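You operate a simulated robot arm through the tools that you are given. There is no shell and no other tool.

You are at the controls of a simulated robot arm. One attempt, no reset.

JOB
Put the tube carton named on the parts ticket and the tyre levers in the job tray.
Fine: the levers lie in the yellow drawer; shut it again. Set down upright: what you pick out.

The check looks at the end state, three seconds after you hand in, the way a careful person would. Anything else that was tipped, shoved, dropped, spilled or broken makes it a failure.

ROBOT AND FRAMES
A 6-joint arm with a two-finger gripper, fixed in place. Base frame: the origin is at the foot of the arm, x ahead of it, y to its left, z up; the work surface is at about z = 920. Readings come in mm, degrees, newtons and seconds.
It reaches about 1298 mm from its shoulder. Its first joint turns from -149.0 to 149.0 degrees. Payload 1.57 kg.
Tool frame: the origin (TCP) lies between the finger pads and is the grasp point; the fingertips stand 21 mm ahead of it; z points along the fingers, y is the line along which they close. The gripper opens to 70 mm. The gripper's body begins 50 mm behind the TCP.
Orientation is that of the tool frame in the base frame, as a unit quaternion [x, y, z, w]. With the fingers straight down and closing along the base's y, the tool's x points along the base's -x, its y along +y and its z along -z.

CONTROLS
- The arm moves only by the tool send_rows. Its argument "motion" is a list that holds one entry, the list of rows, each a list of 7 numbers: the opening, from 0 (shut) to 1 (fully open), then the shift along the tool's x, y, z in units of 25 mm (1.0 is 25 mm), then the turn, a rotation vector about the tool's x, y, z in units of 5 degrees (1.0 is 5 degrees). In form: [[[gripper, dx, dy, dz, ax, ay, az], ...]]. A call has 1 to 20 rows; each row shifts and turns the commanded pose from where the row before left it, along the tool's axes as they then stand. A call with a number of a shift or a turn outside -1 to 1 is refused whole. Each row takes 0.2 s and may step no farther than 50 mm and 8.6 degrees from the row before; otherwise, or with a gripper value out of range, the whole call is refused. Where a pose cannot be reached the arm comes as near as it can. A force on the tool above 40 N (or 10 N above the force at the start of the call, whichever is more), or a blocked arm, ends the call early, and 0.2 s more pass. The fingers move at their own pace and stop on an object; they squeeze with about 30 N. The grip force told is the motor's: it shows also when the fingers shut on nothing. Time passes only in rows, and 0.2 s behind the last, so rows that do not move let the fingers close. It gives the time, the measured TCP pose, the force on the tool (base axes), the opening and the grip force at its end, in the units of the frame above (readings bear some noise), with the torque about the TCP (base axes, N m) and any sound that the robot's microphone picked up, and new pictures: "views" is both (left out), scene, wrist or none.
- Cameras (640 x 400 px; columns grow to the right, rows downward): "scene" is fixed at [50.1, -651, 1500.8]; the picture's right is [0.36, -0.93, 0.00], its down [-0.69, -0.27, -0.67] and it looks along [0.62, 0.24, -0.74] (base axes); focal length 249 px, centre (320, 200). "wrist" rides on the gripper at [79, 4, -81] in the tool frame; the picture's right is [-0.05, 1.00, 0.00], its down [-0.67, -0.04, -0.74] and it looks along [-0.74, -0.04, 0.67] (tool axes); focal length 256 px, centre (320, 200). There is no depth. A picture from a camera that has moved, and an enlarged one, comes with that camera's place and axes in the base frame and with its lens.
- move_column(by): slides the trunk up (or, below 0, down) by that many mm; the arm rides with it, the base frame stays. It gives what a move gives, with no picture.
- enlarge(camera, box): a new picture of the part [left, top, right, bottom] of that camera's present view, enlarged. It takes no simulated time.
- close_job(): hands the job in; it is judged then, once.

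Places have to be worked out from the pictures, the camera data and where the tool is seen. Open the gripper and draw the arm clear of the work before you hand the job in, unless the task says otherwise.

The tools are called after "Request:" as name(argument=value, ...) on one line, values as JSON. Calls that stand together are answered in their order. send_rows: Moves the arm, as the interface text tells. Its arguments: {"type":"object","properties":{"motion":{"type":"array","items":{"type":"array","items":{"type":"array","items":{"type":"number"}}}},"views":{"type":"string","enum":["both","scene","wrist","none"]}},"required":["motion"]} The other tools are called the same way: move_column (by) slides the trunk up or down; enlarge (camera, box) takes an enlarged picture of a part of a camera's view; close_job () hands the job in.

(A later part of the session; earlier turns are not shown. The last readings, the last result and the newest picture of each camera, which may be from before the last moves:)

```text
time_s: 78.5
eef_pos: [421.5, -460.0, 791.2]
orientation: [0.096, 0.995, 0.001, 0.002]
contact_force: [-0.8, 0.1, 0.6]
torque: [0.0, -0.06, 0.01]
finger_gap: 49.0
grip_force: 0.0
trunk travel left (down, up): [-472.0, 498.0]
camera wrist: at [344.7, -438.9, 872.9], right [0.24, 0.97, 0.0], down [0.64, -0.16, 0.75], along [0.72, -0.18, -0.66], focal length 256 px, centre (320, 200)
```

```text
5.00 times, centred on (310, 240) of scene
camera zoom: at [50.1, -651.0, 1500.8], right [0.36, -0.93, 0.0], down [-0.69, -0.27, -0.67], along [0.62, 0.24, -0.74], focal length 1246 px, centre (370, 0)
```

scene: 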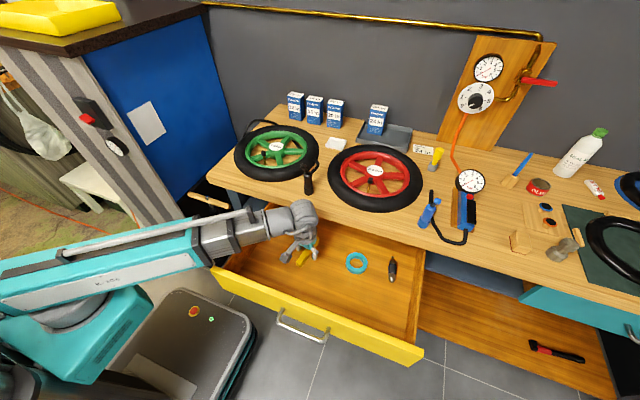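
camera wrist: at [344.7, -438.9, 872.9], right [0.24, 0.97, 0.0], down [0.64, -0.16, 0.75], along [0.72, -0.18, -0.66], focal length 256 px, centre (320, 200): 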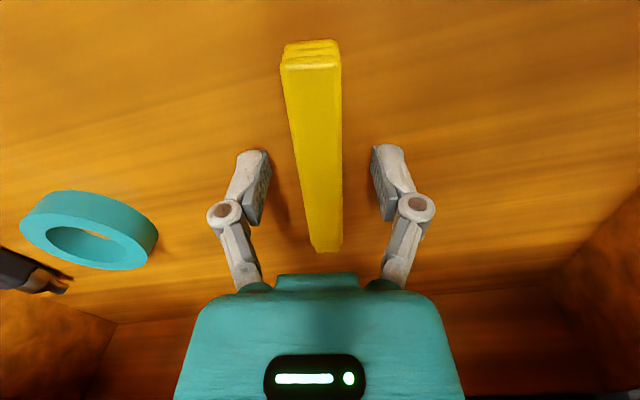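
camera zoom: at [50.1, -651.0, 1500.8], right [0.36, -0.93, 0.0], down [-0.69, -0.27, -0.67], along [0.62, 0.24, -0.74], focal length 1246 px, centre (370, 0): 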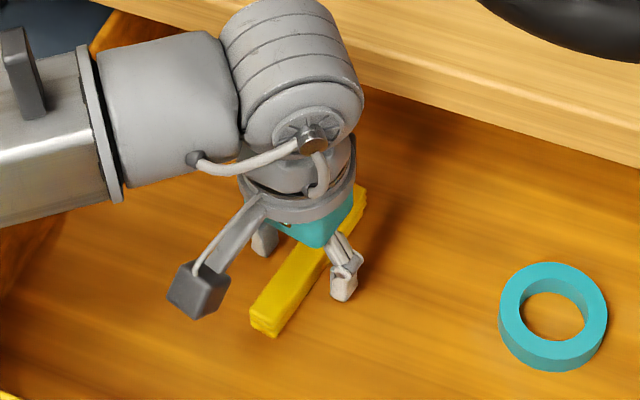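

Lever top is at about z≈785 and there is no contact yet at fingertip z≈770. I continue down in small steps to find the drawer floor.

Request:
move_column(by=-4)

Request:
move_column(by=-3)

```text
time_s: 79.0
eef_pos: [422.4, -459.5, 785.8]
orientation: [0.097, 0.995, 0.001, 0.002]
contact_force: [0.3, 0.4, 0.4]
torque: [0.0, -0.03, 0.0]
finger_gap: 48.9
grip_force: 0.0
trunk travel left (down, up): [-468.0, 502.0]
```

```text
time_s: 79.6
eef_pos: [422.2, -458.9, 783.9]
orientation: [0.097, 0.995, 0.001, 0.002]
contact_force: [0.2, 0.5, -0.1]
torque: [-0.03, -0.03, -0.01]
finger_gap: 49.0
grip_force: 0.1
trunk travel left (down, up): [-465.0, 505.0]
```

Still free. I take two more 2 mm steps.

Request:
move_column(by=-2)

Request:
move_column(by=-2)

```text
time_s: 80.1
eef_pos: [421.5, -459.7, 782.1]
orientation: [0.097, 0.995, 0.001, 0.002]
contact_force: [0.2, 0.6, 5.3]
torque: [-0.09, 0.09, 0.02]
finger_gap: 50.1
grip_force: 0.8
trunk travel left (down, up): [-463.0, 507.0]
```

```text
time_s: 80.7
eef_pos: [420.4, -456.4, 783.3]
orientation: [0.095, 0.995, -0.001, 0.003]
contact_force: [1.4, 5.0, 61.3]
torque: [0.34, 0.2, 0.11]
finger_gap: 41.8
grip_force: 32.0
trunk travel left (down, up): [-462.0, 508.0]
stopped: the force on the tool passed its limit at 47 N (the readings are from after the stop); the commanded pose is now the measured one
```

Floor contact: the fingertips touched the floor at TCP z≈782.5. I raise 4 mm to clear it before closing.

Request:
move_column(by=4)

Request:
send_rows(motion=[[[0.7, 0, 0, 0, 0, 0, 0]]], views="both")

```text
time_s: 81.2
eef_pos: [422.9, -460.5, 784.0]
orientation: [0.097, 0.995, -0.001, 0.001]
contact_force: [0.1, 0.8, -0.4]
torque: [0.01, 0.01, 0.02]
finger_gap: 49.0
grip_force: 0.0
trunk travel left (down, up): [-466.0, 504.0]
```

```text
time_s: 81.6
eef_pos: [422.5, -460.0, 786.0]
orientation: [0.096, 0.995, -0.001, 0.002]
contact_force: [0.4, 0.3, 0.0]
torque: [-0.02, -0.01, 0.04]
finger_gap: 49.2
grip_force: 0.1
trunk travel left (down, up): [-466.0, 504.0]
camera wrist: at [344.8, -439.4, 866.5], right [0.24, 0.97, 0.0], down [0.64, -0.16, 0.75], along [0.72, -0.18, -0.66], focal length 256 px, centre (320, 200)
```

scene: 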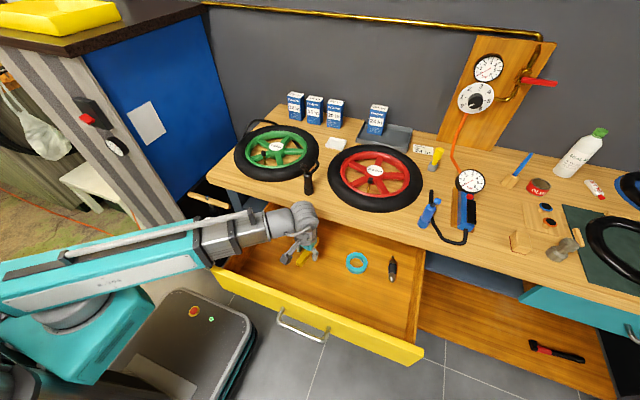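
wrist: 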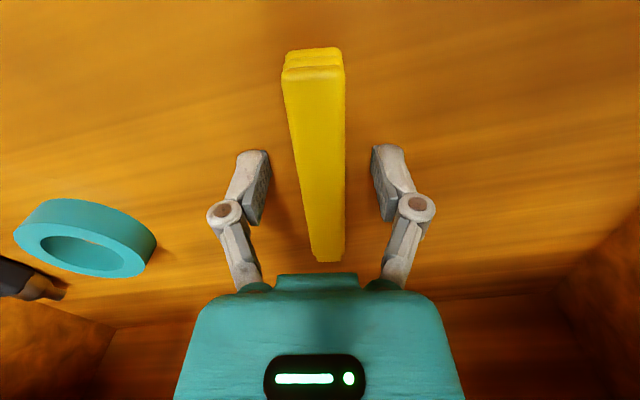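

All clear of the floor and nothing has shifted. I close on the levers.

Request:
send_rows(motion=[[[0.5, 0, 0, 0, 0, 0, 0], [0.4, 0, 0, 0, 0, 0, 0], [0.3, 0, 0, 0, 0, 0, 0], [0.2, 0, 0, 0, 0, 0, 0], [0.1, 0, 0, 0, 0, 0, 0], [0.0, 0, 0, 0, 0, 0, 0], [0.0, 0, 0, 0, 0, 0, 0]]], views="both")

```text
time_s: 83.0
eef_pos: [421.0, -458.8, 786.8]
orientation: [0.095, 0.995, -0.002, 0.002]
contact_force: [0.8, 1.1, 43.2]
torque: [0.21, 0.07, -0.05]
finger_gap: 19.1
grip_force: 30.1
trunk travel left (down, up): [-466.0, 504.0]
stopped in row 6: the force on the tool passed its limit at 40 N (the readings are from after the stop); the commanded pose is now the measured one
camera wrist: at [343.4, -437.5, 868.4], right [0.24, 0.97, 0.0], down [0.64, -0.16, 0.75], along [0.73, -0.18, -0.66], focal length 256 px, centre (320, 200)
```

scene: 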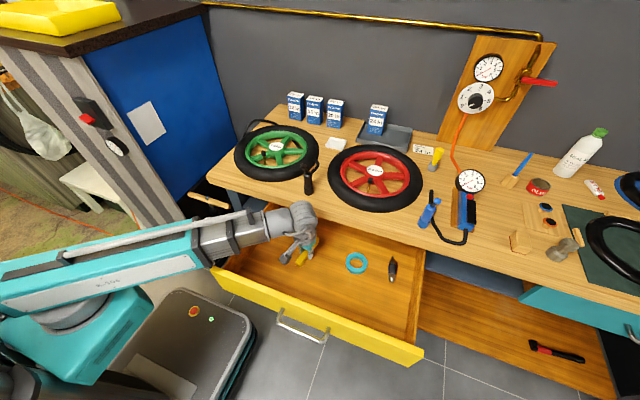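
wrist: 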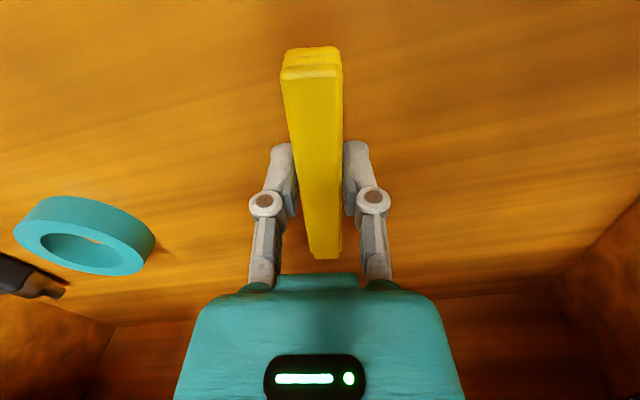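

The levers are gripped at 19 mm with 30 N; the fingertips just press on the floor. I lift gently and check the hold.

Request:
move_column(by=6)

Request:
move_column(by=50)

Request:
send_rows(motion=[[[0.0, 0, 0, 0, 0, 0, 0]]], views="both")

Request:
enlarge(camera="scene", box=[260, 190, 360, 270])

```text
time_s: 83.5
eef_pos: [422.4, -459.4, 790.6]
orientation: [0.096, 0.995, 0.0, 0.002]
contact_force: [0.5, -0.5, 0.0]
torque: [0.03, 0.05, 0.02]
finger_gap: 18.8
grip_force: 29.5
trunk travel left (down, up): [-472.0, 498.0]
```

```text
time_s: 84.4
eef_pos: [422.0, -459.5, 841.5]
orientation: [0.095, 0.995, -0.001, 0.002]
contact_force: [-0.3, 0.5, -1.0]
torque: [-0.03, -0.03, 0.0]
finger_gap: 18.9
grip_force: 30.0
trunk travel left (down, up): [-522.0, 448.0]
```

```text
time_s: 84.8
eef_pos: [422.4, -459.8, 841.2]
orientation: [0.095, 0.995, 0.0, 0.002]
contact_force: [0.6, -1.1, -0.1]
torque: [0.0, 0.0, 0.0]
finger_gap: 18.8
grip_force: 29.6
trunk travel left (down, up): [-522.0, 448.0]
camera wrist: at [344.8, -439.1, 922.5], right [0.24, 0.97, 0.0], down [0.64, -0.16, 0.75], along [0.72, -0.18, -0.66], focal length 256 px, centre (320, 200)
```

scene: 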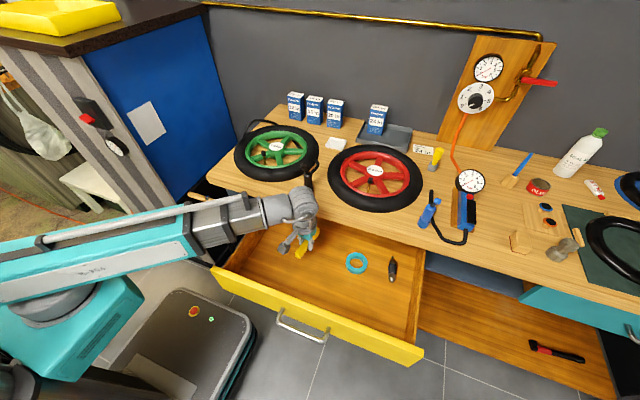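
wrist: 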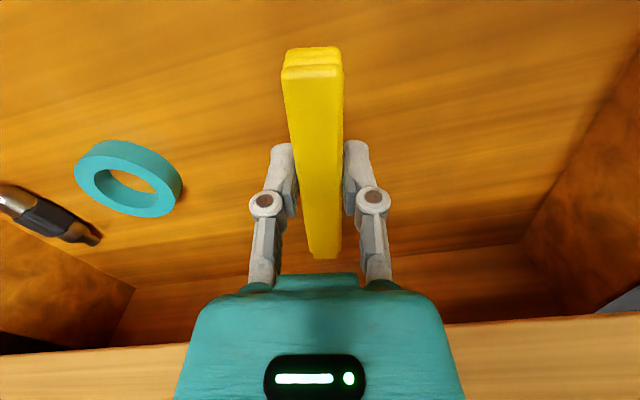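

```text
5.00 times, centred on (310, 230) of scene
camera zoom: at [50.1, -651.0, 1500.8], right [0.36, -0.93, 0.0], down [-0.69, -0.27, -0.67], along [0.62, 0.24, -0.74], focal length 1246 px, centre (370, 50)
```

zoom: 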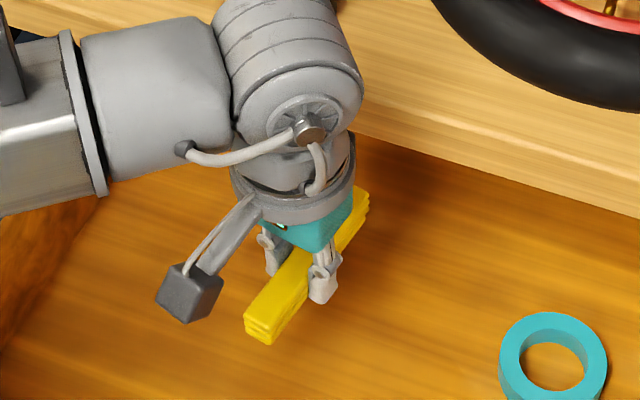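

All three layers came up together and hang level. I back off 20 mm from the bench edge for clearance, then raise to travel height.

Request:
send_rows(motion=[[[0.0, 0.392, -0.076, 0, 0, 0, 0], [0.0, 0.392, -0.076, 0, 0, 0, 0], [0.0, 0, 0, 0, 0, 0, 0]]], views="none")

Request:
move_column(by=280)

Request:
send_rows(motion=[[[0, 0, 0, 0, 0, 0, 0.9875], [0, 0, 0, 0, 0, 0, 0.9875], [0, 0, 0, 0, 0, 0, 0.9875], [0, 0, 0, 0, 0, 0, 0.9875], [0, 0, 0, 0, 0, 0, 0.9875], [0, 0, 0, 0, 0, 0, 0.9875], [0, 0, 0, 0, 0, 0, 0.9875], [0, 0, 0, 0, 0, 0, 0.9875], [0, 0, 0, 0, 0, 0, 0.9875], [0, 0, 0, 0, 0, 0, 0.9875], [0, 0, 0, 0, 0, 0, 0.9875], [0, 0, 0, 0, 0, 0, 0.9875], [0, 0, 0, 0, 0, 0, 0.9875], [0, 0, 0, 0, 0, 0, 0.9875], [0, 0, 0, 0, 0, 0, 0.9875], [0, 0, 0, 0, 0, 0, 0.9875], [0, 0, 0, 0, 0, 0, 0]]], views="both")

```text
time_s: 85.6
eef_pos: [401.2, -459.5, 839.5]
orientation: [0.096, 0.995, -0.001, 0.002]
contact_force: [0.1, 0.6, -0.5]
torque: [0.0, -0.01, 0.0]
finger_gap: 19.0
grip_force: 30.3
trunk travel left (down, up): [-522.0, 448.0]
```

```text
time_s: 88.5
eef_pos: [401.3, -459.7, 1120.9]
orientation: [0.096, 0.995, 0.0, 0.001]
contact_force: [0.3, -0.3, -0.7]
torque: [0.01, -0.02, 0.0]
finger_gap: 18.7
grip_force: 30.5
trunk travel left (down, up): [-802.0, 168.0]
```

```text
time_s: 92.0
eef_pos: [402.8, -459.4, 1121.0]
orientation: [0.708, 0.707, 0.001, 0.002]
contact_force: [0.1, 0.6, -0.3]
torque: [0.01, 0.04, 0.03]
finger_gap: 18.7
grip_force: 29.3
trunk travel left (down, up): [-802.0, 168.0]
camera wrist: at [406.6, -379.4, 1202.8], right [1.0, -0.06, 0.0], down [-0.04, -0.67, 0.75], along [-0.04, -0.74, -0.67], focal length 256 px, centre (320, 200)
```

scene: 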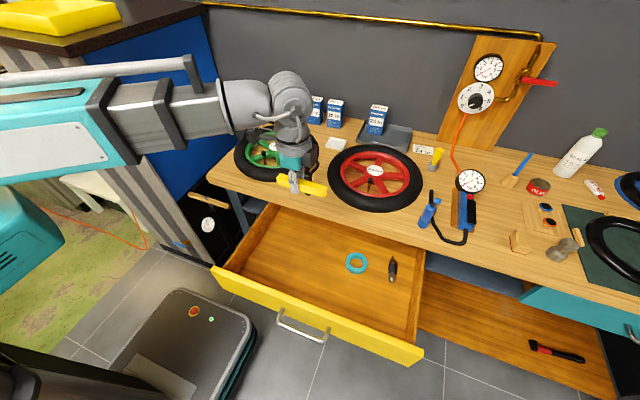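
wrist: 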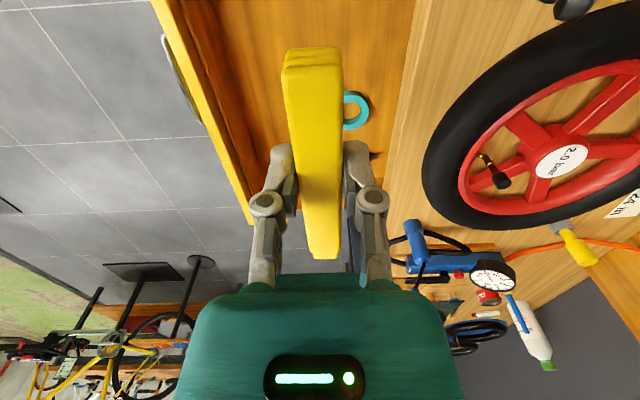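

The levers are now parallel to base y. I carry them over the bench toward the front strip of the tray, keeping well above the carton, whose top is at z 1027.

Request:
send_rows(motion=[[[0, -0.15, 0.5, 0, 0, 0, 0], [0, -0.25, 0.8, 0, 0, 0, 0], [0, -0.25, 0.98, 0, 0, 0, 0], [0, -0.25, 0.98, 0, 0, 0, 0], [0, -0.25, 0.98, 0, 0, 0, 0], [0, -0.25, 0.98, 0, 0, 0, 0], [0, -0.25, 0.98, 0, 0, 0, 0], [0, -0.25, 0.98, 0, 0, 0, 0], [0, -0.25, 0.98, 0, 0, 0, 0], [0, -0.25, 0.98, 0, 0, 0, 0], [0, -0.25, 0.98, 0, 0, 0, 0], [0, -0.25, 0.98, 0, 0, 0, 0], [0, -0.25, 0.98, 0, 0, 0, 0], [0, -0.25, 0.98, 0, 0, 0, 0], [0, -0.25, 0.98, 0, 0, 0, 0], [0, -0.25, 0.98, 0, 0, 0, 0], [0, -0.25, 0.98, 0, 0, 0, 0], [0, -0.25, 0.8, 0, 0, 0, 0], [0, -0.15, 0.5, 0, 0, 0, 0], [0, 0, 0, 0, 0, 0, 0]]], views="both")

```text
time_s: 96.2
eef_pos: [835.8, -573.6, 1120.5]
orientation: [0.708, 0.706, 0.001, 0.001]
contact_force: [0.7, -0.4, -0.2]
torque: [-0.02, 0.01, 0.01]
finger_gap: 18.9
grip_force: 29.7
trunk travel left (down, up): [-802.0, 168.0]
camera wrist: at [839.6, -493.0, 1202.7], right [1.0, -0.06, 0.0], down [-0.04, -0.67, 0.75], along [-0.04, -0.74, -0.67], focal length 256 px, centre (320, 200)
```

scene: 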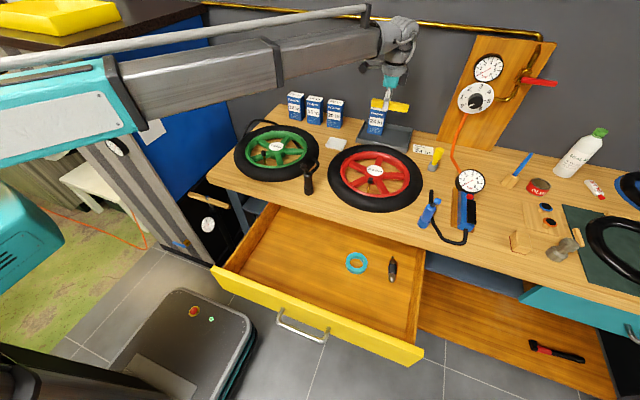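
wrist: 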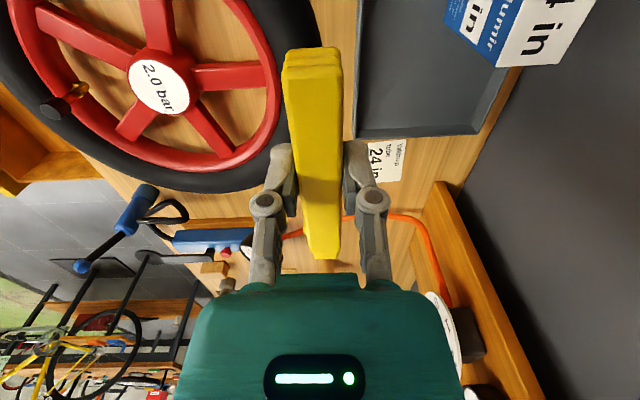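

The tray and carton are in the wrist view now. I enlarge it to measure them precisely before placing.

Request:
enlarge(camera="wrist", box=[330, 0, 600, 169])

Request:
enlarge(camera="scene", box=[340, 70, 460, 145])

```text
2.37 times, centred on (465, 84) of wrist
camera zoom: at [839.6, -493.0, 1202.7], right [1.0, -0.06, 0.0], down [-0.04, -0.67, 0.75], along [-0.04, -0.74, -0.67], focal length 606 px, centre (-23, 473)
```

zoom: 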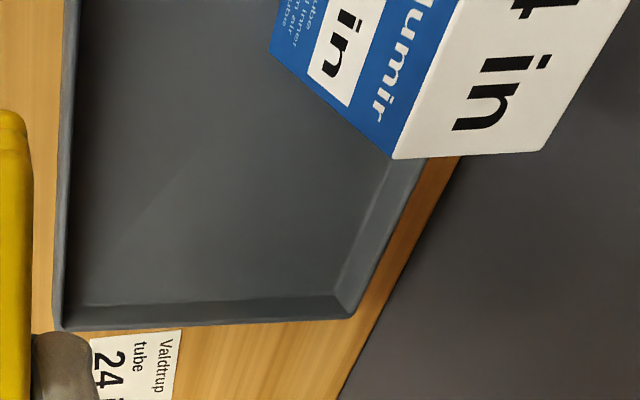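

```text
5.33 times, centred on (400, 108) of scene
camera zoom: at [50.1, -651.0, 1500.8], right [0.36, -0.93, 0.0], down [-0.69, -0.27, -0.67], along [0.62, 0.24, -0.74], focal length 1329 px, centre (-107, 693)
```

zoom: 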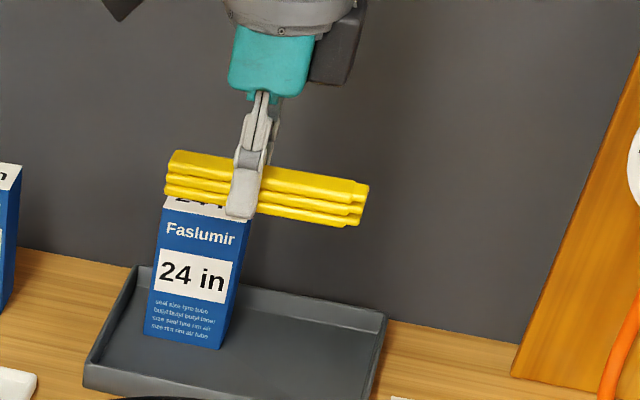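

The measurements agree: the carton's front right corner is at (950, -565), the tray interior starts at x≈881 and ends at y≈-669. I'll place the levers at TCP (913, -588), in the front strip, clear of the carton.

Request:
send_rows(motion=[[[0, -0.144, 0.772, 0, 0, 0, 0], [0, -0.144, 0.772, 0, 0, 0, 0], [0, -0.144, 0.772, 0, 0, 0, 0], [0, -0.144, 0.772, 0, 0, 0, 0], [0, 0, 0, 0, 0, 0, 0]]], views="none")

Request:
move_column(by=-90)

Request:
send_rows(motion=[[[0, 0, 0, 0, 0, 0, 0]]], views="both")

Request:
enlarge(camera="scene", box=[340, 70, 460, 145])

Request:
enlarge(camera="wrist", box=[200, 0, 480, 175])

```text
time_s: 97.5
eef_pos: [912.6, -588.7, 1120.2]
orientation: [0.707, 0.707, 0.002, 0.001]
contact_force: [-0.3, 0.0, -0.9]
torque: [-0.01, 0.05, -0.03]
finger_gap: 18.8
grip_force: 30.2
trunk travel left (down, up): [-802.0, 168.0]
```

```text
time_s: 98.7
eef_pos: [912.1, -588.2, 1030.9]
orientation: [0.708, 0.706, 0.001, 0.001]
contact_force: [-0.6, 0.0, -0.9]
torque: [0.01, -0.02, 0.03]
finger_gap: 19.0
grip_force: 29.8
trunk travel left (down, up): [-712.0, 258.0]
```

```text
time_s: 99.1
eef_pos: [912.4, -588.9, 1030.8]
orientation: [0.708, 0.706, 0.001, 0.001]
contact_force: [-0.5, -0.2, -0.6]
torque: [-0.02, 0.01, 0.02]
finger_gap: 19.0
grip_force: 30.2
trunk travel left (down, up): [-712.0, 258.0]
camera wrist: at [916.5, -508.0, 1112.6], right [1.0, -0.05, 0.0], down [-0.04, -0.67, 0.75], along [-0.04, -0.74, -0.67], focal length 256 px, centre (320, 200)
```

scene: 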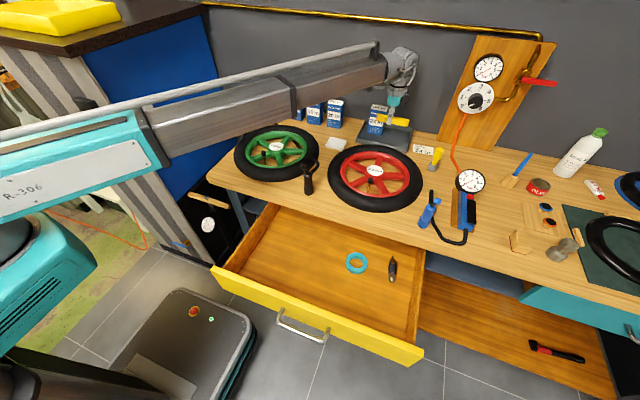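
wrist: 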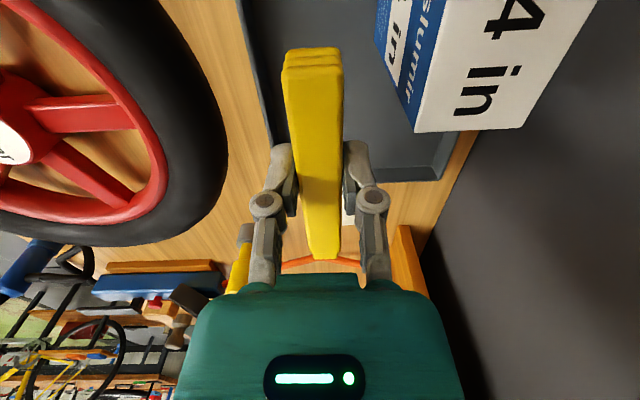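

```text
5.33 times, centred on (400, 108) of scene
camera zoom: at [50.1, -651.0, 1500.8], right [0.36, -0.93, 0.0], down [-0.69, -0.27, -0.67], along [0.62, 0.24, -0.74], focal length 1329 px, centre (-107, 693)
```

zoom: 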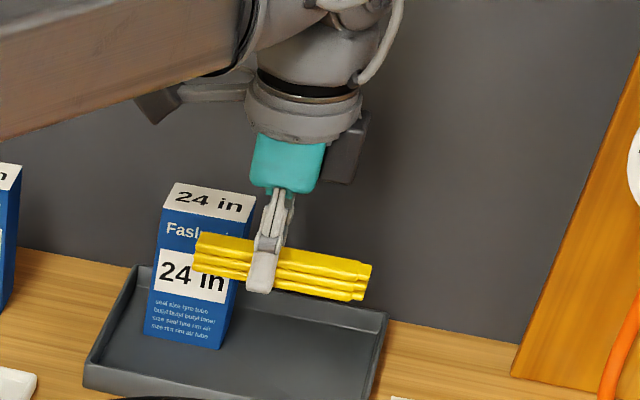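

```text
2.29 times, centred on (340, 88) of wrist
camera zoom: at [916.5, -508.0, 1112.6], right [1.0, -0.05, 0.0], down [-0.04, -0.67, 0.75], along [-0.04, -0.74, -0.67], focal length 585 px, centre (274, 457)
```

zoom: 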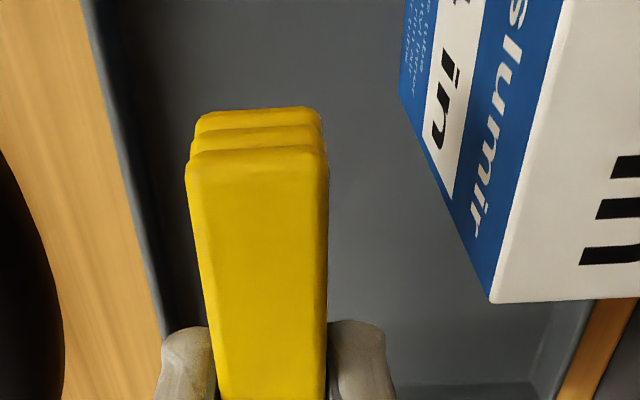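

Everything lines up: the levers are over the front strip and the carton is to the far left with clearance. I continue lowering in steps.

Request:
move_column(by=-50)

Request:
send_rows(motion=[[[0, 0, 0, 0, 0, 0, 0]]], views="both")

Request:
enlarge(camera="scene", box=[340, 80, 460, 155])

Request:
enlarge(camera="wrist", box=[180, 0, 500, 200])

```text
time_s: 100.0
eef_pos: [911.8, -588.6, 980.6]
orientation: [0.707, 0.707, 0.0, 0.001]
contact_force: [-1.2, -0.5, -0.4]
torque: [0.0, -0.01, -0.01]
finger_gap: 18.7
grip_force: 30.1
trunk travel left (down, up): [-662.0, 308.0]
```

```text
time_s: 100.4
eef_pos: [912.2, -588.4, 980.8]
orientation: [0.708, 0.706, 0.002, 0.001]
contact_force: [0.5, -0.4, 0.1]
torque: [0.02, 0.02, 0.0]
finger_gap: 18.8
grip_force: 29.8
trunk travel left (down, up): [-662.0, 308.0]
camera wrist: at [916.5, -508.0, 1062.6], right [1.0, -0.05, 0.0], down [-0.04, -0.67, 0.75], along [-0.04, -0.74, -0.67], focal length 256 px, centre (320, 200)
```

scene: 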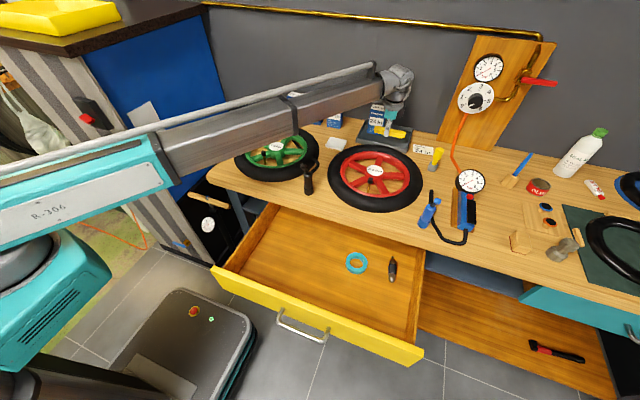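
wrist: 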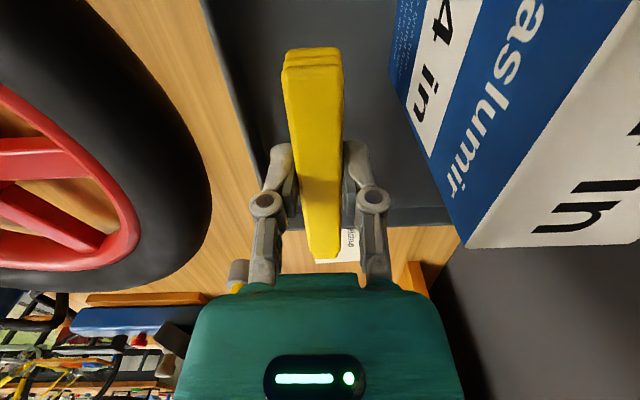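

```text
5.33 times, centred on (400, 118) of scene
camera zoom: at [50.1, -651.0, 1500.8], right [0.36, -0.93, 0.0], down [-0.69, -0.27, -0.67], along [0.62, 0.24, -0.74], focal length 1329 px, centre (-107, 640)
```

zoom: 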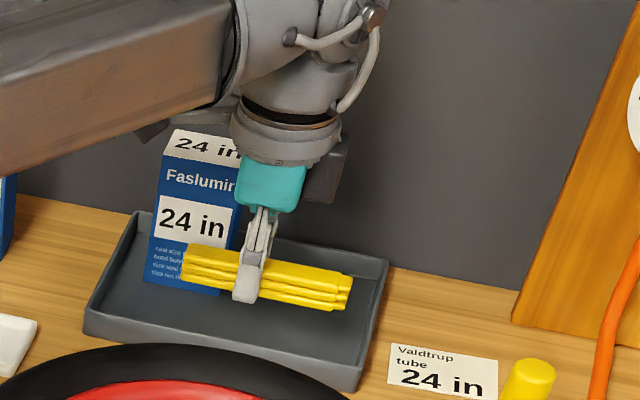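

```text
2.00 times, centred on (340, 100) of wrist
camera zoom: at [916.5, -508.0, 1062.6], right [1.0, -0.05, 0.0], down [-0.04, -0.67, 0.75], along [-0.04, -0.74, -0.67], focal length 512 px, centre (280, 400)
```

zoom: 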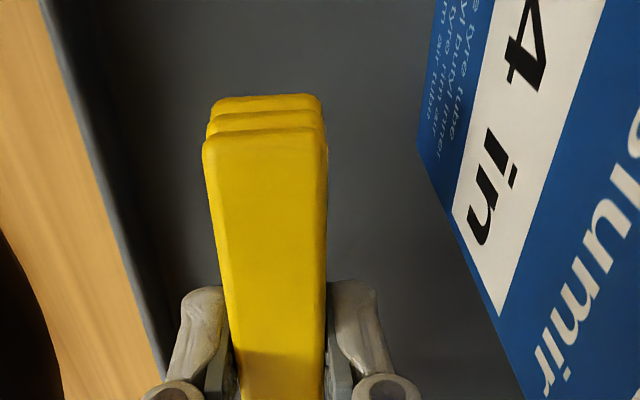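

Good clearance on all sides. I lower 25 mm more, then feel for the tray floor.

Request:
move_column(by=-25)

Request:
move_column(by=-3)

```text
time_s: 101.1
eef_pos: [912.3, -589.7, 956.1]
orientation: [0.708, 0.706, 0.001, 0.002]
contact_force: [0.1, 0.2, -0.5]
torque: [-0.03, 0.01, -0.04]
finger_gap: 19.0
grip_force: 30.0
trunk travel left (down, up): [-637.0, 333.0]
```

```text
time_s: 101.7
eef_pos: [912.6, -588.3, 952.1]
orientation: [0.708, 0.706, 0.002, 0.001]
contact_force: [0.4, 0.2, 0.1]
torque: [-0.02, -0.02, -0.02]
finger_gap: 19.0
grip_force: 29.9
trunk travel left (down, up): [-634.0, 336.0]
```

No contact yet. I continue with 1.5 mm steps.

Request:
move_column(by=-1.5)

Request:
move_column(by=-1.5)

```text
time_s: 102.2
eef_pos: [913.0, -587.9, 951.0]
orientation: [0.708, 0.706, 0.0, 0.002]
contact_force: [0.3, -0.2, -1.0]
torque: [0.0, -0.06, -0.01]
finger_gap: 19.0
grip_force: 29.8
trunk travel left (down, up): [-632.0, 338.0]
```

```text
time_s: 102.7
eef_pos: [912.2, -588.2, 949.9]
orientation: [0.707, 0.707, 0.001, 0.001]
contact_force: [-0.1, 0.8, 0.7]
torque: [-0.01, -0.02, 0.0]
finger_gap: 18.7
grip_force: 29.9
trunk travel left (down, up): [-631.0, 339.0]
```

The tray floor is expected at TCP≈948.7, so I take two more 1 mm steps.

Request:
move_column(by=-1)

Request:
move_column(by=-1)

```text
time_s: 103.2
eef_pos: [913.4, -588.5, 948.6]
orientation: [0.708, 0.706, 0.001, 0.001]
contact_force: [-0.3, 0.0, 0.5]
torque: [0.0, 0.0, -0.01]
finger_gap: 19.0
grip_force: 29.9
trunk travel left (down, up): [-630.0, 340.0]
```

```text
time_s: 103.7
eef_pos: [912.0, -587.8, 947.8]
orientation: [0.708, 0.706, 0.001, 0.001]
contact_force: [0.1, -0.2, -0.7]
torque: [-0.01, 0.0, -0.01]
finger_gap: 18.7
grip_force: 30.0
trunk travel left (down, up): [-629.0, 341.0]
```

Still hanging free. I keep feeling down by 1 mm at a time.

Request:
move_column(by=-1)

Request:
move_column(by=-1)

```text
time_s: 104.2
eef_pos: [913.2, -589.3, 947.2]
orientation: [0.708, 0.706, 0.001, 0.001]
contact_force: [-0.4, 0.0, -0.3]
torque: [0.03, 0.02, 0.0]
finger_gap: 19.1
grip_force: 30.2
trunk travel left (down, up): [-628.0, 342.0]
```

```text
time_s: 104.7
eef_pos: [912.2, -588.6, 945.8]
orientation: [0.708, 0.707, 0.001, 0.002]
contact_force: [0.5, 0.0, 0.1]
torque: [0.02, -0.01, 0.0]
finger_gap: 18.8
grip_force: 30.1
trunk travel left (down, up): [-627.0, 343.0]
```

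Free still at 945.8, so I continue the same way.

Request:
move_column(by=-1)

Request:
move_column(by=-1)

Request:
send_rows(motion=[[[0, 0, 0, 0, 0, 0, 0]]], views="both")

Request:
enlarge(camera="scene", box=[340, 90, 440, 155])

```text
time_s: 105.2
eef_pos: [911.6, -587.4, 945.6]
orientation: [0.708, 0.706, 0.0, 0.002]
contact_force: [0.0, -0.7, 3.8]
torque: [-0.29, -0.03, 0.07]
finger_gap: 18.7
grip_force: 29.7
trunk travel left (down, up): [-626.0, 344.0]
```

```text
time_s: 105.7
eef_pos: [912.4, -588.3, 945.5]
orientation: [0.708, 0.706, 0.001, 0.002]
contact_force: [4.2, -2.7, 13.0]
torque: [-0.45, 0.02, 0.09]
finger_gap: 19.1
grip_force: 30.0
trunk travel left (down, up): [-625.0, 345.0]
```

```text
time_s: 106.1
eef_pos: [911.5, -587.6, 944.1]
orientation: [0.708, 0.707, 0.001, 0.003]
contact_force: [5.1, -3.8, 14.6]
torque: [-0.45, 0.09, 0.1]
finger_gap: 19.0
grip_force: 30.2
trunk travel left (down, up): [-625.0, 345.0]
camera wrist: at [916.0, -507.7, 1026.8], right [1.0, -0.05, 0.0], down [-0.04, -0.66, 0.75], along [-0.04, -0.74, -0.67], focal length 256 px, centre (320, 200)
```

scene: 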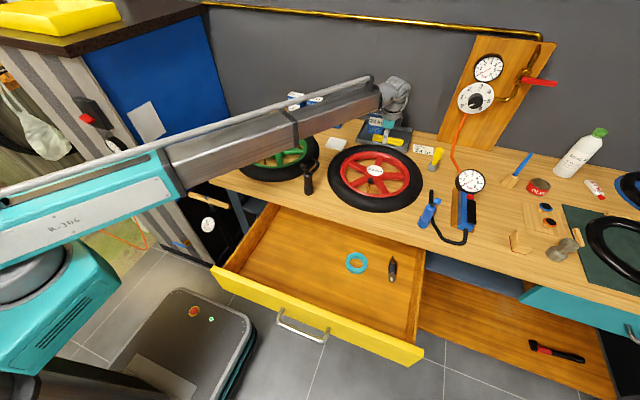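
wrist: 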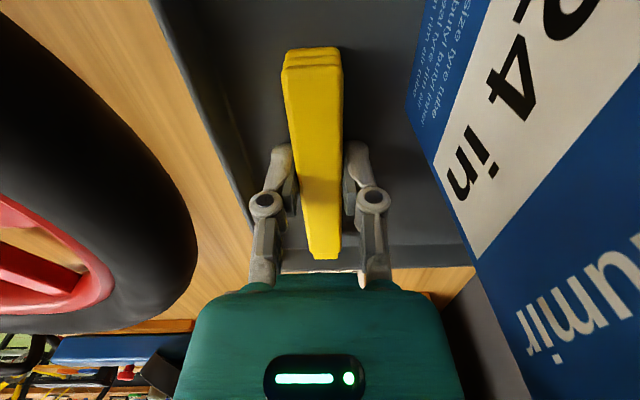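

```text
6.15 times, centred on (390, 122) of scene
camera zoom: at [50.1, -651.0, 1500.8], right [0.36, -0.93, 0.0], down [-0.69, -0.27, -0.67], along [0.62, 0.24, -0.74], focal length 1533 px, centre (-111, 677)
```

zoom: 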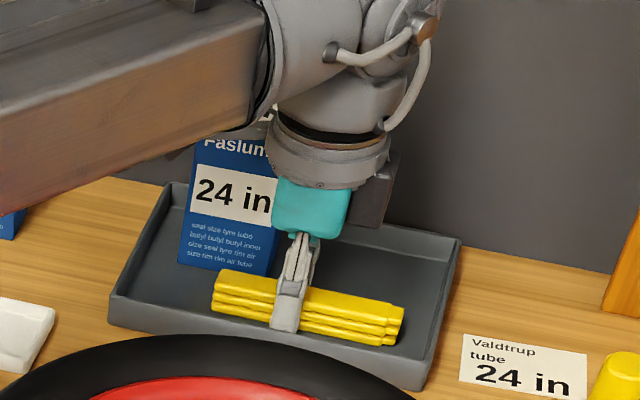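

The levers rest on the tray floor (13–15 N up), well inside the tray and clear of the carton. I open just enough to release them.

Request:
send_rows(motion=[[[0.3, 0, 0, 0, 0, 0, 0], [0.34, 0, 0, 0, 0, 0, 0], [0.38, 0, 0, 0, 0, 0, 0], [0.42, 0, 0, 0, 0, 0, 0], [0.42, 0, 0, 0, 0, 0, 0]]], views="both")

Request:
enlarge(camera="scene", box=[340, 90, 440, 155])

```text
time_s: 107.3
eef_pos: [912.2, -587.7, 944.3]
orientation: [0.708, 0.706, 0.0, 0.001]
contact_force: [-0.2, 0.8, 2.5]
torque: [0.02, 0.01, -0.03]
finger_gap: 29.5
grip_force: 0.1
trunk travel left (down, up): [-625.0, 345.0]
camera wrist: at [916.3, -507.5, 1026.0], right [1.0, -0.05, 0.0], down [-0.04, -0.67, 0.75], along [-0.04, -0.74, -0.67], focal length 256 px, centre (320, 200)
```

scene: 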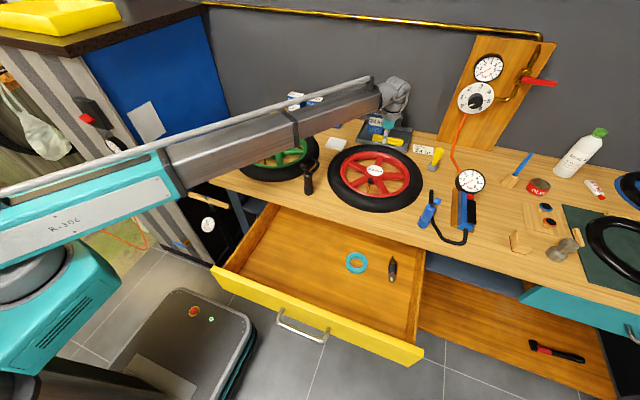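
wrist: 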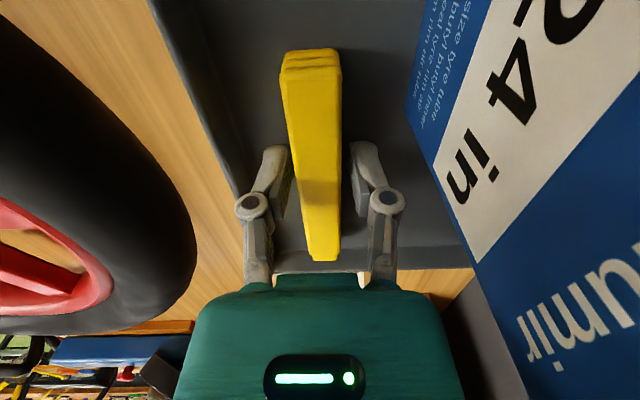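

```text
6.15 times, centred on (390, 122) of scene
camera zoom: at [50.1, -651.0, 1500.8], right [0.36, -0.93, 0.0], down [-0.69, -0.27, -0.67], along [0.62, 0.24, -0.74], focal length 1533 px, centre (-111, 677)
```

zoom: 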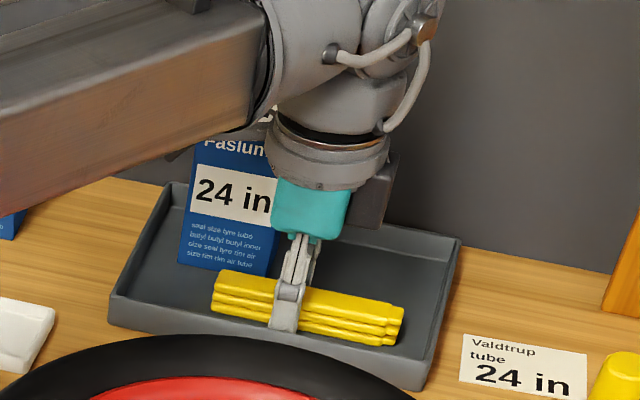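

Released: the levers lie on the tray floor and the carton is untouched. I rise straight up and check.

Request:
move_column(by=40)

Request:
move_column(by=160)

Request:
send_rows(motion=[[[0.42, 0, 0, 0, 0, 0, 0]]], views="both")

Request:
enlarge(camera="scene", box=[340, 90, 440, 155])

```text
time_s: 108.2
eef_pos: [912.9, -588.0, 982.2]
orientation: [0.708, 0.706, 0.002, 0.001]
contact_force: [0.1, 0.2, 0.2]
torque: [0.03, 0.03, -0.03]
finger_gap: 29.4
grip_force: 0.0
trunk travel left (down, up): [-665.0, 305.0]
```

```text
time_s: 110.0
eef_pos: [912.8, -588.4, 1142.8]
orientation: [0.707, 0.707, 0.0, 0.001]
contact_force: [-0.3, -0.8, 0.6]
torque: [-0.01, 0.01, -0.01]
finger_gap: 29.2
grip_force: 0.0
trunk travel left (down, up): [-825.0, 145.0]
```

```text
time_s: 110.4
eef_pos: [912.3, -588.2, 1143.9]
orientation: [0.708, 0.706, 0.002, 0.0]
contact_force: [0.3, 0.0, -0.6]
torque: [0.06, -0.03, -0.02]
finger_gap: 29.3
grip_force: 0.0
trunk travel left (down, up): [-825.0, 145.0]
camera wrist: at [916.6, -508.0, 1225.6], right [1.0, -0.05, 0.0], down [-0.04, -0.67, 0.75], along [-0.04, -0.74, -0.67], focal length 256 px, centre (320, 200)
```

scene: 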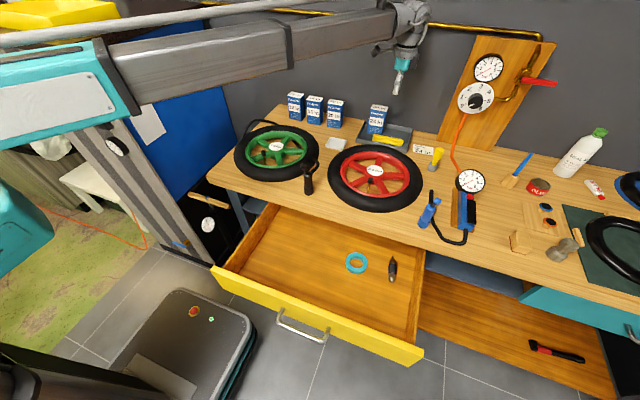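
wrist: 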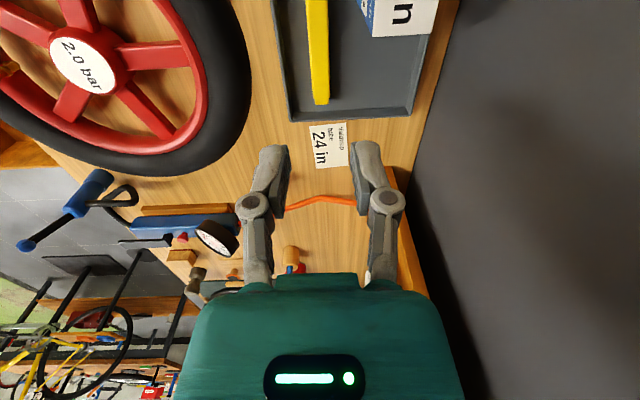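

```text
6.15 times, centred on (390, 122) of scene
camera zoom: at [50.1, -651.0, 1500.8], right [0.36, -0.93, 0.0], down [-0.69, -0.27, -0.67], along [0.62, 0.24, -0.74], focal length 1533 px, centre (-111, 677)
```

zoom: 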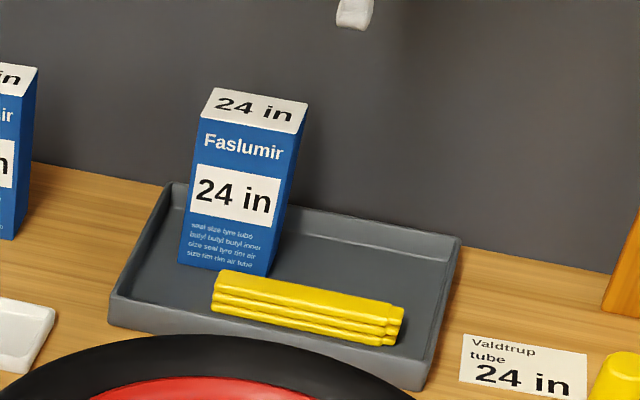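

The tray is right: carton upright, levers flat beside it. Now to shut the drawer: I move back off the bench at height, toward a spot right of the handle.

Request:
send_rows(motion=[[[0.42, 0, -0.5, 0, 0, 0, 0], [0.42, 0, -0.8, 0, 0, 0, 0], [0.42, 0, -1, 0, 0, 0, 0], [0.42, 0, -1, 0, 0, 0, 0], [0.42, 0, -1, 0, 0, 0, 0], [0.42, 0, -1, 0, 0, 0, 0], [0.42, 0, -1, 0, 0, 0, 0], [0.42, 0, -1, 0, 0, 0, 0], [0.42, 0, -1, 0, 0, 0, 0], [0.42, 0, -1, 0, 0, 0, 0], [0.42, 0, -1, 0, 0, 0, 0], [0.42, 0, -1, 0, 0, 0, 0], [0.42, 0, -1, 0, 0, 0, 0], [0.42, 0, -1, 0, 0, 0, 0], [0.42, 0, -1, 0, 0, 0, 0], [0.42, 0, -1, 0, 0, 0, 0], [0.42, 0, -1, 0, 0, 0, 0], [0.42, 0, -0.8, 0, 0, 0, 0], [0.42, 0, -0.5, 0, 0, 0, 0], [0.42, 0, 0, 0, 0, 0, 0]]], views="none")

Request:
send_rows(motion=[[[0.42, -0.2, -0.8, 0, 0, 0, 0], [0.42, -0.25, -1, 0, 0, 0, 0], [0.42, -0.25, -1, 0, 0, 0, 0], [0.42, -0.25, -1, 0, 0, 0, 0], [0.42, -0.25, -1, 0, 0, 0, 0], [0.42, -0.25, -1, 0, 0, 0, 0], [0.42, -0.25, -1, 0, 0, 0, 0], [0.42, -0.25, -1, 0, 0, 0, 0], [0.42, -0.2, -0.8, 0, 0, 0, 0], [0.42, 0, 0, 0, 0, 0, 0]]], views="both")

```text
time_s: 114.6
eef_pos: [472.3, -587.5, 1143.9]
orientation: [0.707, 0.707, 0.001, 0.002]
contact_force: [-0.4, 0.7, 0.4]
torque: [0.01, 0.01, 0.01]
finger_gap: 29.5
grip_force: 0.1
trunk travel left (down, up): [-825.0, 145.0]
```

```text
time_s: 116.8
eef_pos: [256.8, -640.9, 1142.7]
orientation: [0.707, 0.707, 0.002, 0.002]
contact_force: [0.0, -0.1, -0.9]
torque: [0.0, -0.01, -0.03]
finger_gap: 29.4
grip_force: 0.0
trunk travel left (down, up): [-825.0, 145.0]
camera wrist: at [261.4, -560.6, 1225.8], right [1.0, -0.05, 0.0], down [-0.04, -0.67, 0.75], along [-0.04, -0.74, -0.67], focal length 256 px, centre (320, 200)
```

scene: 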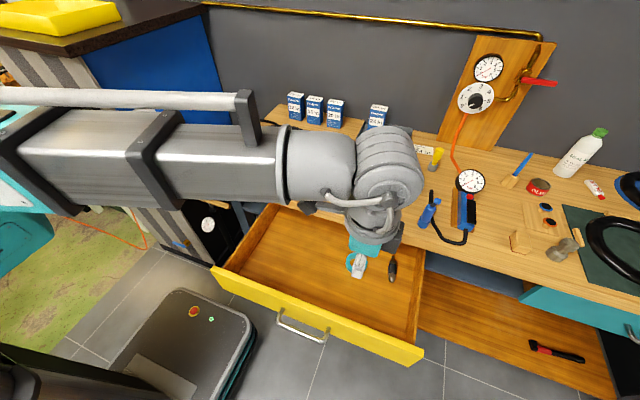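
wrist: 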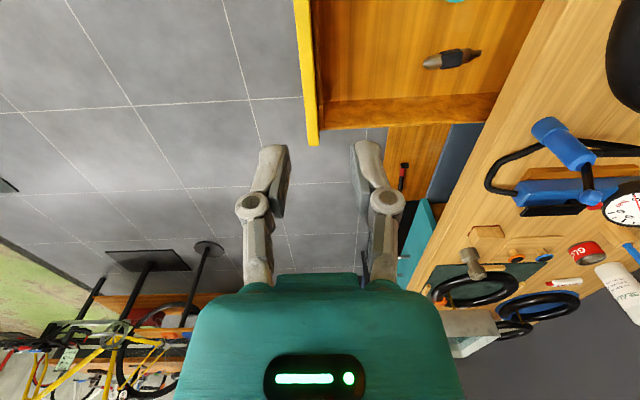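

The drawer front's outer face is at x≈232 and its right end at y≈-809, so pushing at y≈-640 is fine. I pitch the tool forward to horizontal again about the wrist centre.

Request:
send_rows(motion=[[[0.2, 0, 0.6415, -0.028, -1, 0, 0], [0.0, 0, 0.6415, -0.028, -1, 0, 0], [0.0, 0, 0.6415, -0.028, -1, 0, 0], [0.0, 0, 0.6415, -0.028, -1, 0, 0], [0.0, 0, 0.6415, -0.028, -1, 0, 0], [0.0, 0, 0.6415, -0.028, -1, 0, 0], [0.0, 0, 0.6415, -0.028, -1, 0, 0], [0.0, 0, 0.6415, -0.028, -1, 0, 0], [0.0, 0, 0.6415, -0.028, -1, 0, 0], [0.0, 0, 0, 0, 0, 0, 0]]], views="none")

Request:
send_rows(motion=[[[0.0, 0, 0.6415, -0.028, -1, 0, 0], [0.0, 0, 0.6415, -0.028, -1, 0, 0], [0.0, 0, 0.6415, -0.028, -1, 0, 0], [0.0, 0, 0.6415, -0.028, -1, 0, 0], [0.0, 0, 0.6415, -0.028, -1, 0, 0], [0.0, 0, 0.6415, -0.028, -1, 0, 0], [0.0, 0, 0.6415, -0.028, -1, 0, 0], [0.0, 0, 0.6415, -0.028, -1, 0, 0], [0.0, 0, 0.6415, -0.028, -1, 0, 0], [0.0, 0, 0, 0, 0, 0, 0]]], views="none")

```text
time_s: 119.0
eef_pos: [387.1, -640.9, 1198.0]
orientation: [0.653, 0.652, 0.271, 0.272]
contact_force: [-0.2, 1.0, 0.0]
torque: [0.0, -0.02, 0.02]
finger_gap: 0.0
grip_force: 28.4
out of reach, approached as far as the arm can: row 6
trunk travel left (down, up): [-825.0, 145.0]
```

```text
time_s: 121.2
eef_pos: [439.7, -640.8, 1328.9]
orientation: [0.5, 0.5, 0.5, 0.5]
contact_force: [-0.1, 0.5, 0.8]
torque: [0.01, -0.04, 0.04]
finger_gap: 0.0
grip_force: 27.9
trunk travel left (down, up): [-825.0, 145.0]
```

The tool is horizontal with the fingers shut. I back up along -x so the fingertips are in front of the opened drawer, then lower the trunk to the drawer-front height.

Request:
send_rows(motion=[[[0.0, 0, 0, -0.6, 0, 0, 0], [0.0, 0, 0, -0.96, 0, 0, 0], [0.0, 0, 0, -0.96, 0, 0, 0], [0.0, 0, 0, -0.96, 0, 0, 0], [0.0, 0, 0, -0.96, 0, 0, 0], [0.0, 0, 0, -0.96, 0, 0, 0], [0.0, 0, 0, -0.96, 0, 0, 0], [0.0, 0, 0, -0.96, 0, 0, 0], [0.0, 0, 0, -0.96, 0, 0, 0], [0.0, 0, 0, -0.96, 0, 0, 0], [0.0, 0, 0, -0.96, 0, 0, 0], [0.0, 0, 0, 0, 0, 0, 0]]], views="none")

Request:
move_column(by=-300)

Request:
send_rows(motion=[[[0.0, 0, 0, 0, 0, 0, 0]]], views="both")

```text
time_s: 123.8
eef_pos: [183.7, -639.9, 1330.0]
orientation: [0.5, 0.498, 0.5, 0.501]
contact_force: [0.4, 0.3, -0.4]
torque: [-0.01, 0.0, -0.01]
finger_gap: 0.0
grip_force: 28.0
trunk travel left (down, up): [-825.0, 145.0]
```

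```text
time_s: 126.8
eef_pos: [184.5, -640.6, 1029.9]
orientation: [0.5, 0.499, 0.501, 0.501]
contact_force: [-0.2, -0.4, 0.4]
torque: [0.02, 0.01, 0.01]
finger_gap: 0.0
grip_force: 28.4
trunk travel left (down, up): [-525.0, 445.0]
```

```text
time_s: 127.2
eef_pos: [184.4, -638.5, 1029.6]
orientation: [0.5, 0.499, 0.5, 0.502]
contact_force: [-0.7, 1.2, -1.1]
torque: [-0.02, 0.02, -0.03]
finger_gap: 0.0
grip_force: 28.4
trunk travel left (down, up): [-525.0, 445.0]
camera wrist: at [103.1, -559.7, 1035.2], right [0.0, -0.05, 1.0], down [-0.75, -0.67, -0.04], along [0.67, -0.74, -0.04], focal length 256 px, centre (320, 200)
```

scene: 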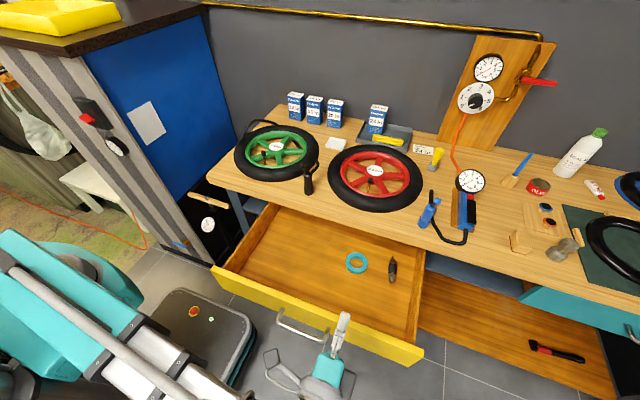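
wrist: 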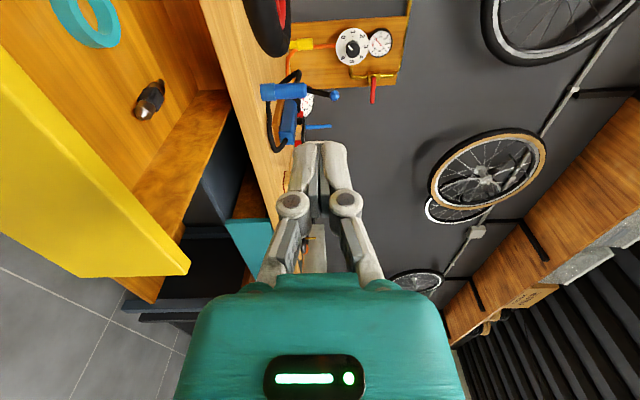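

Gap to the drawer front is about 25 mm and the handle is well to the side. I lower the remaining 214 mm to z≈816.

Request:
move_column(by=-214)

Request:
send_rows(motion=[[[0.0, 0, 0, 0, 0, 0, 0]]], views="both")

```text
time_s: 129.5
eef_pos: [183.6, -640.3, 815.0]
orientation: [0.5, 0.498, 0.5, 0.502]
contact_force: [-0.2, 1.1, -0.4]
torque: [0.0, 0.02, 0.02]
finger_gap: 0.0
grip_force: 29.3
trunk travel left (down, up): [-311.0, 659.0]
```

```text
time_s: 129.9
eef_pos: [183.9, -640.5, 816.3]
orientation: [0.5, 0.499, 0.5, 0.501]
contact_force: [-0.6, -0.2, -0.5]
torque: [-0.02, -0.01, 0.01]
finger_gap: 0.2
grip_force: 28.6
trunk travel left (down, up): [-311.0, 659.0]
camera wrist: at [103.2, -559.6, 821.3], right [0.0, -0.05, 1.0], down [-0.75, -0.67, -0.04], along [0.67, -0.74, -0.04], focal length 256 px, centre (320, 200)
```

scene: 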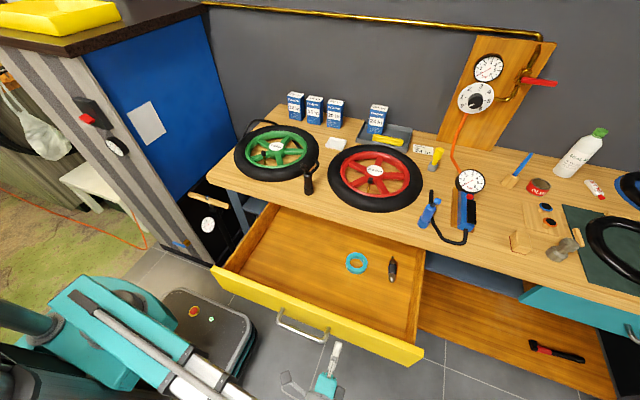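
wrist: 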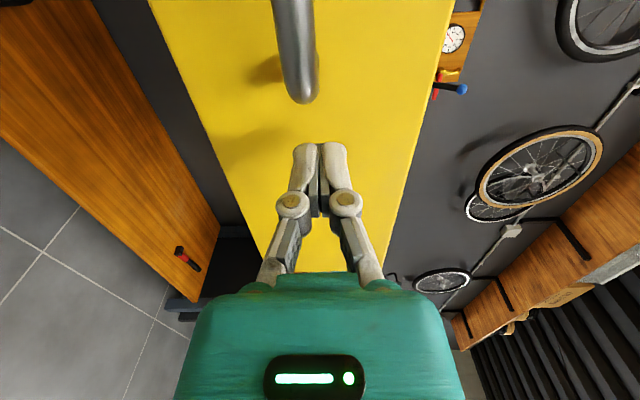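

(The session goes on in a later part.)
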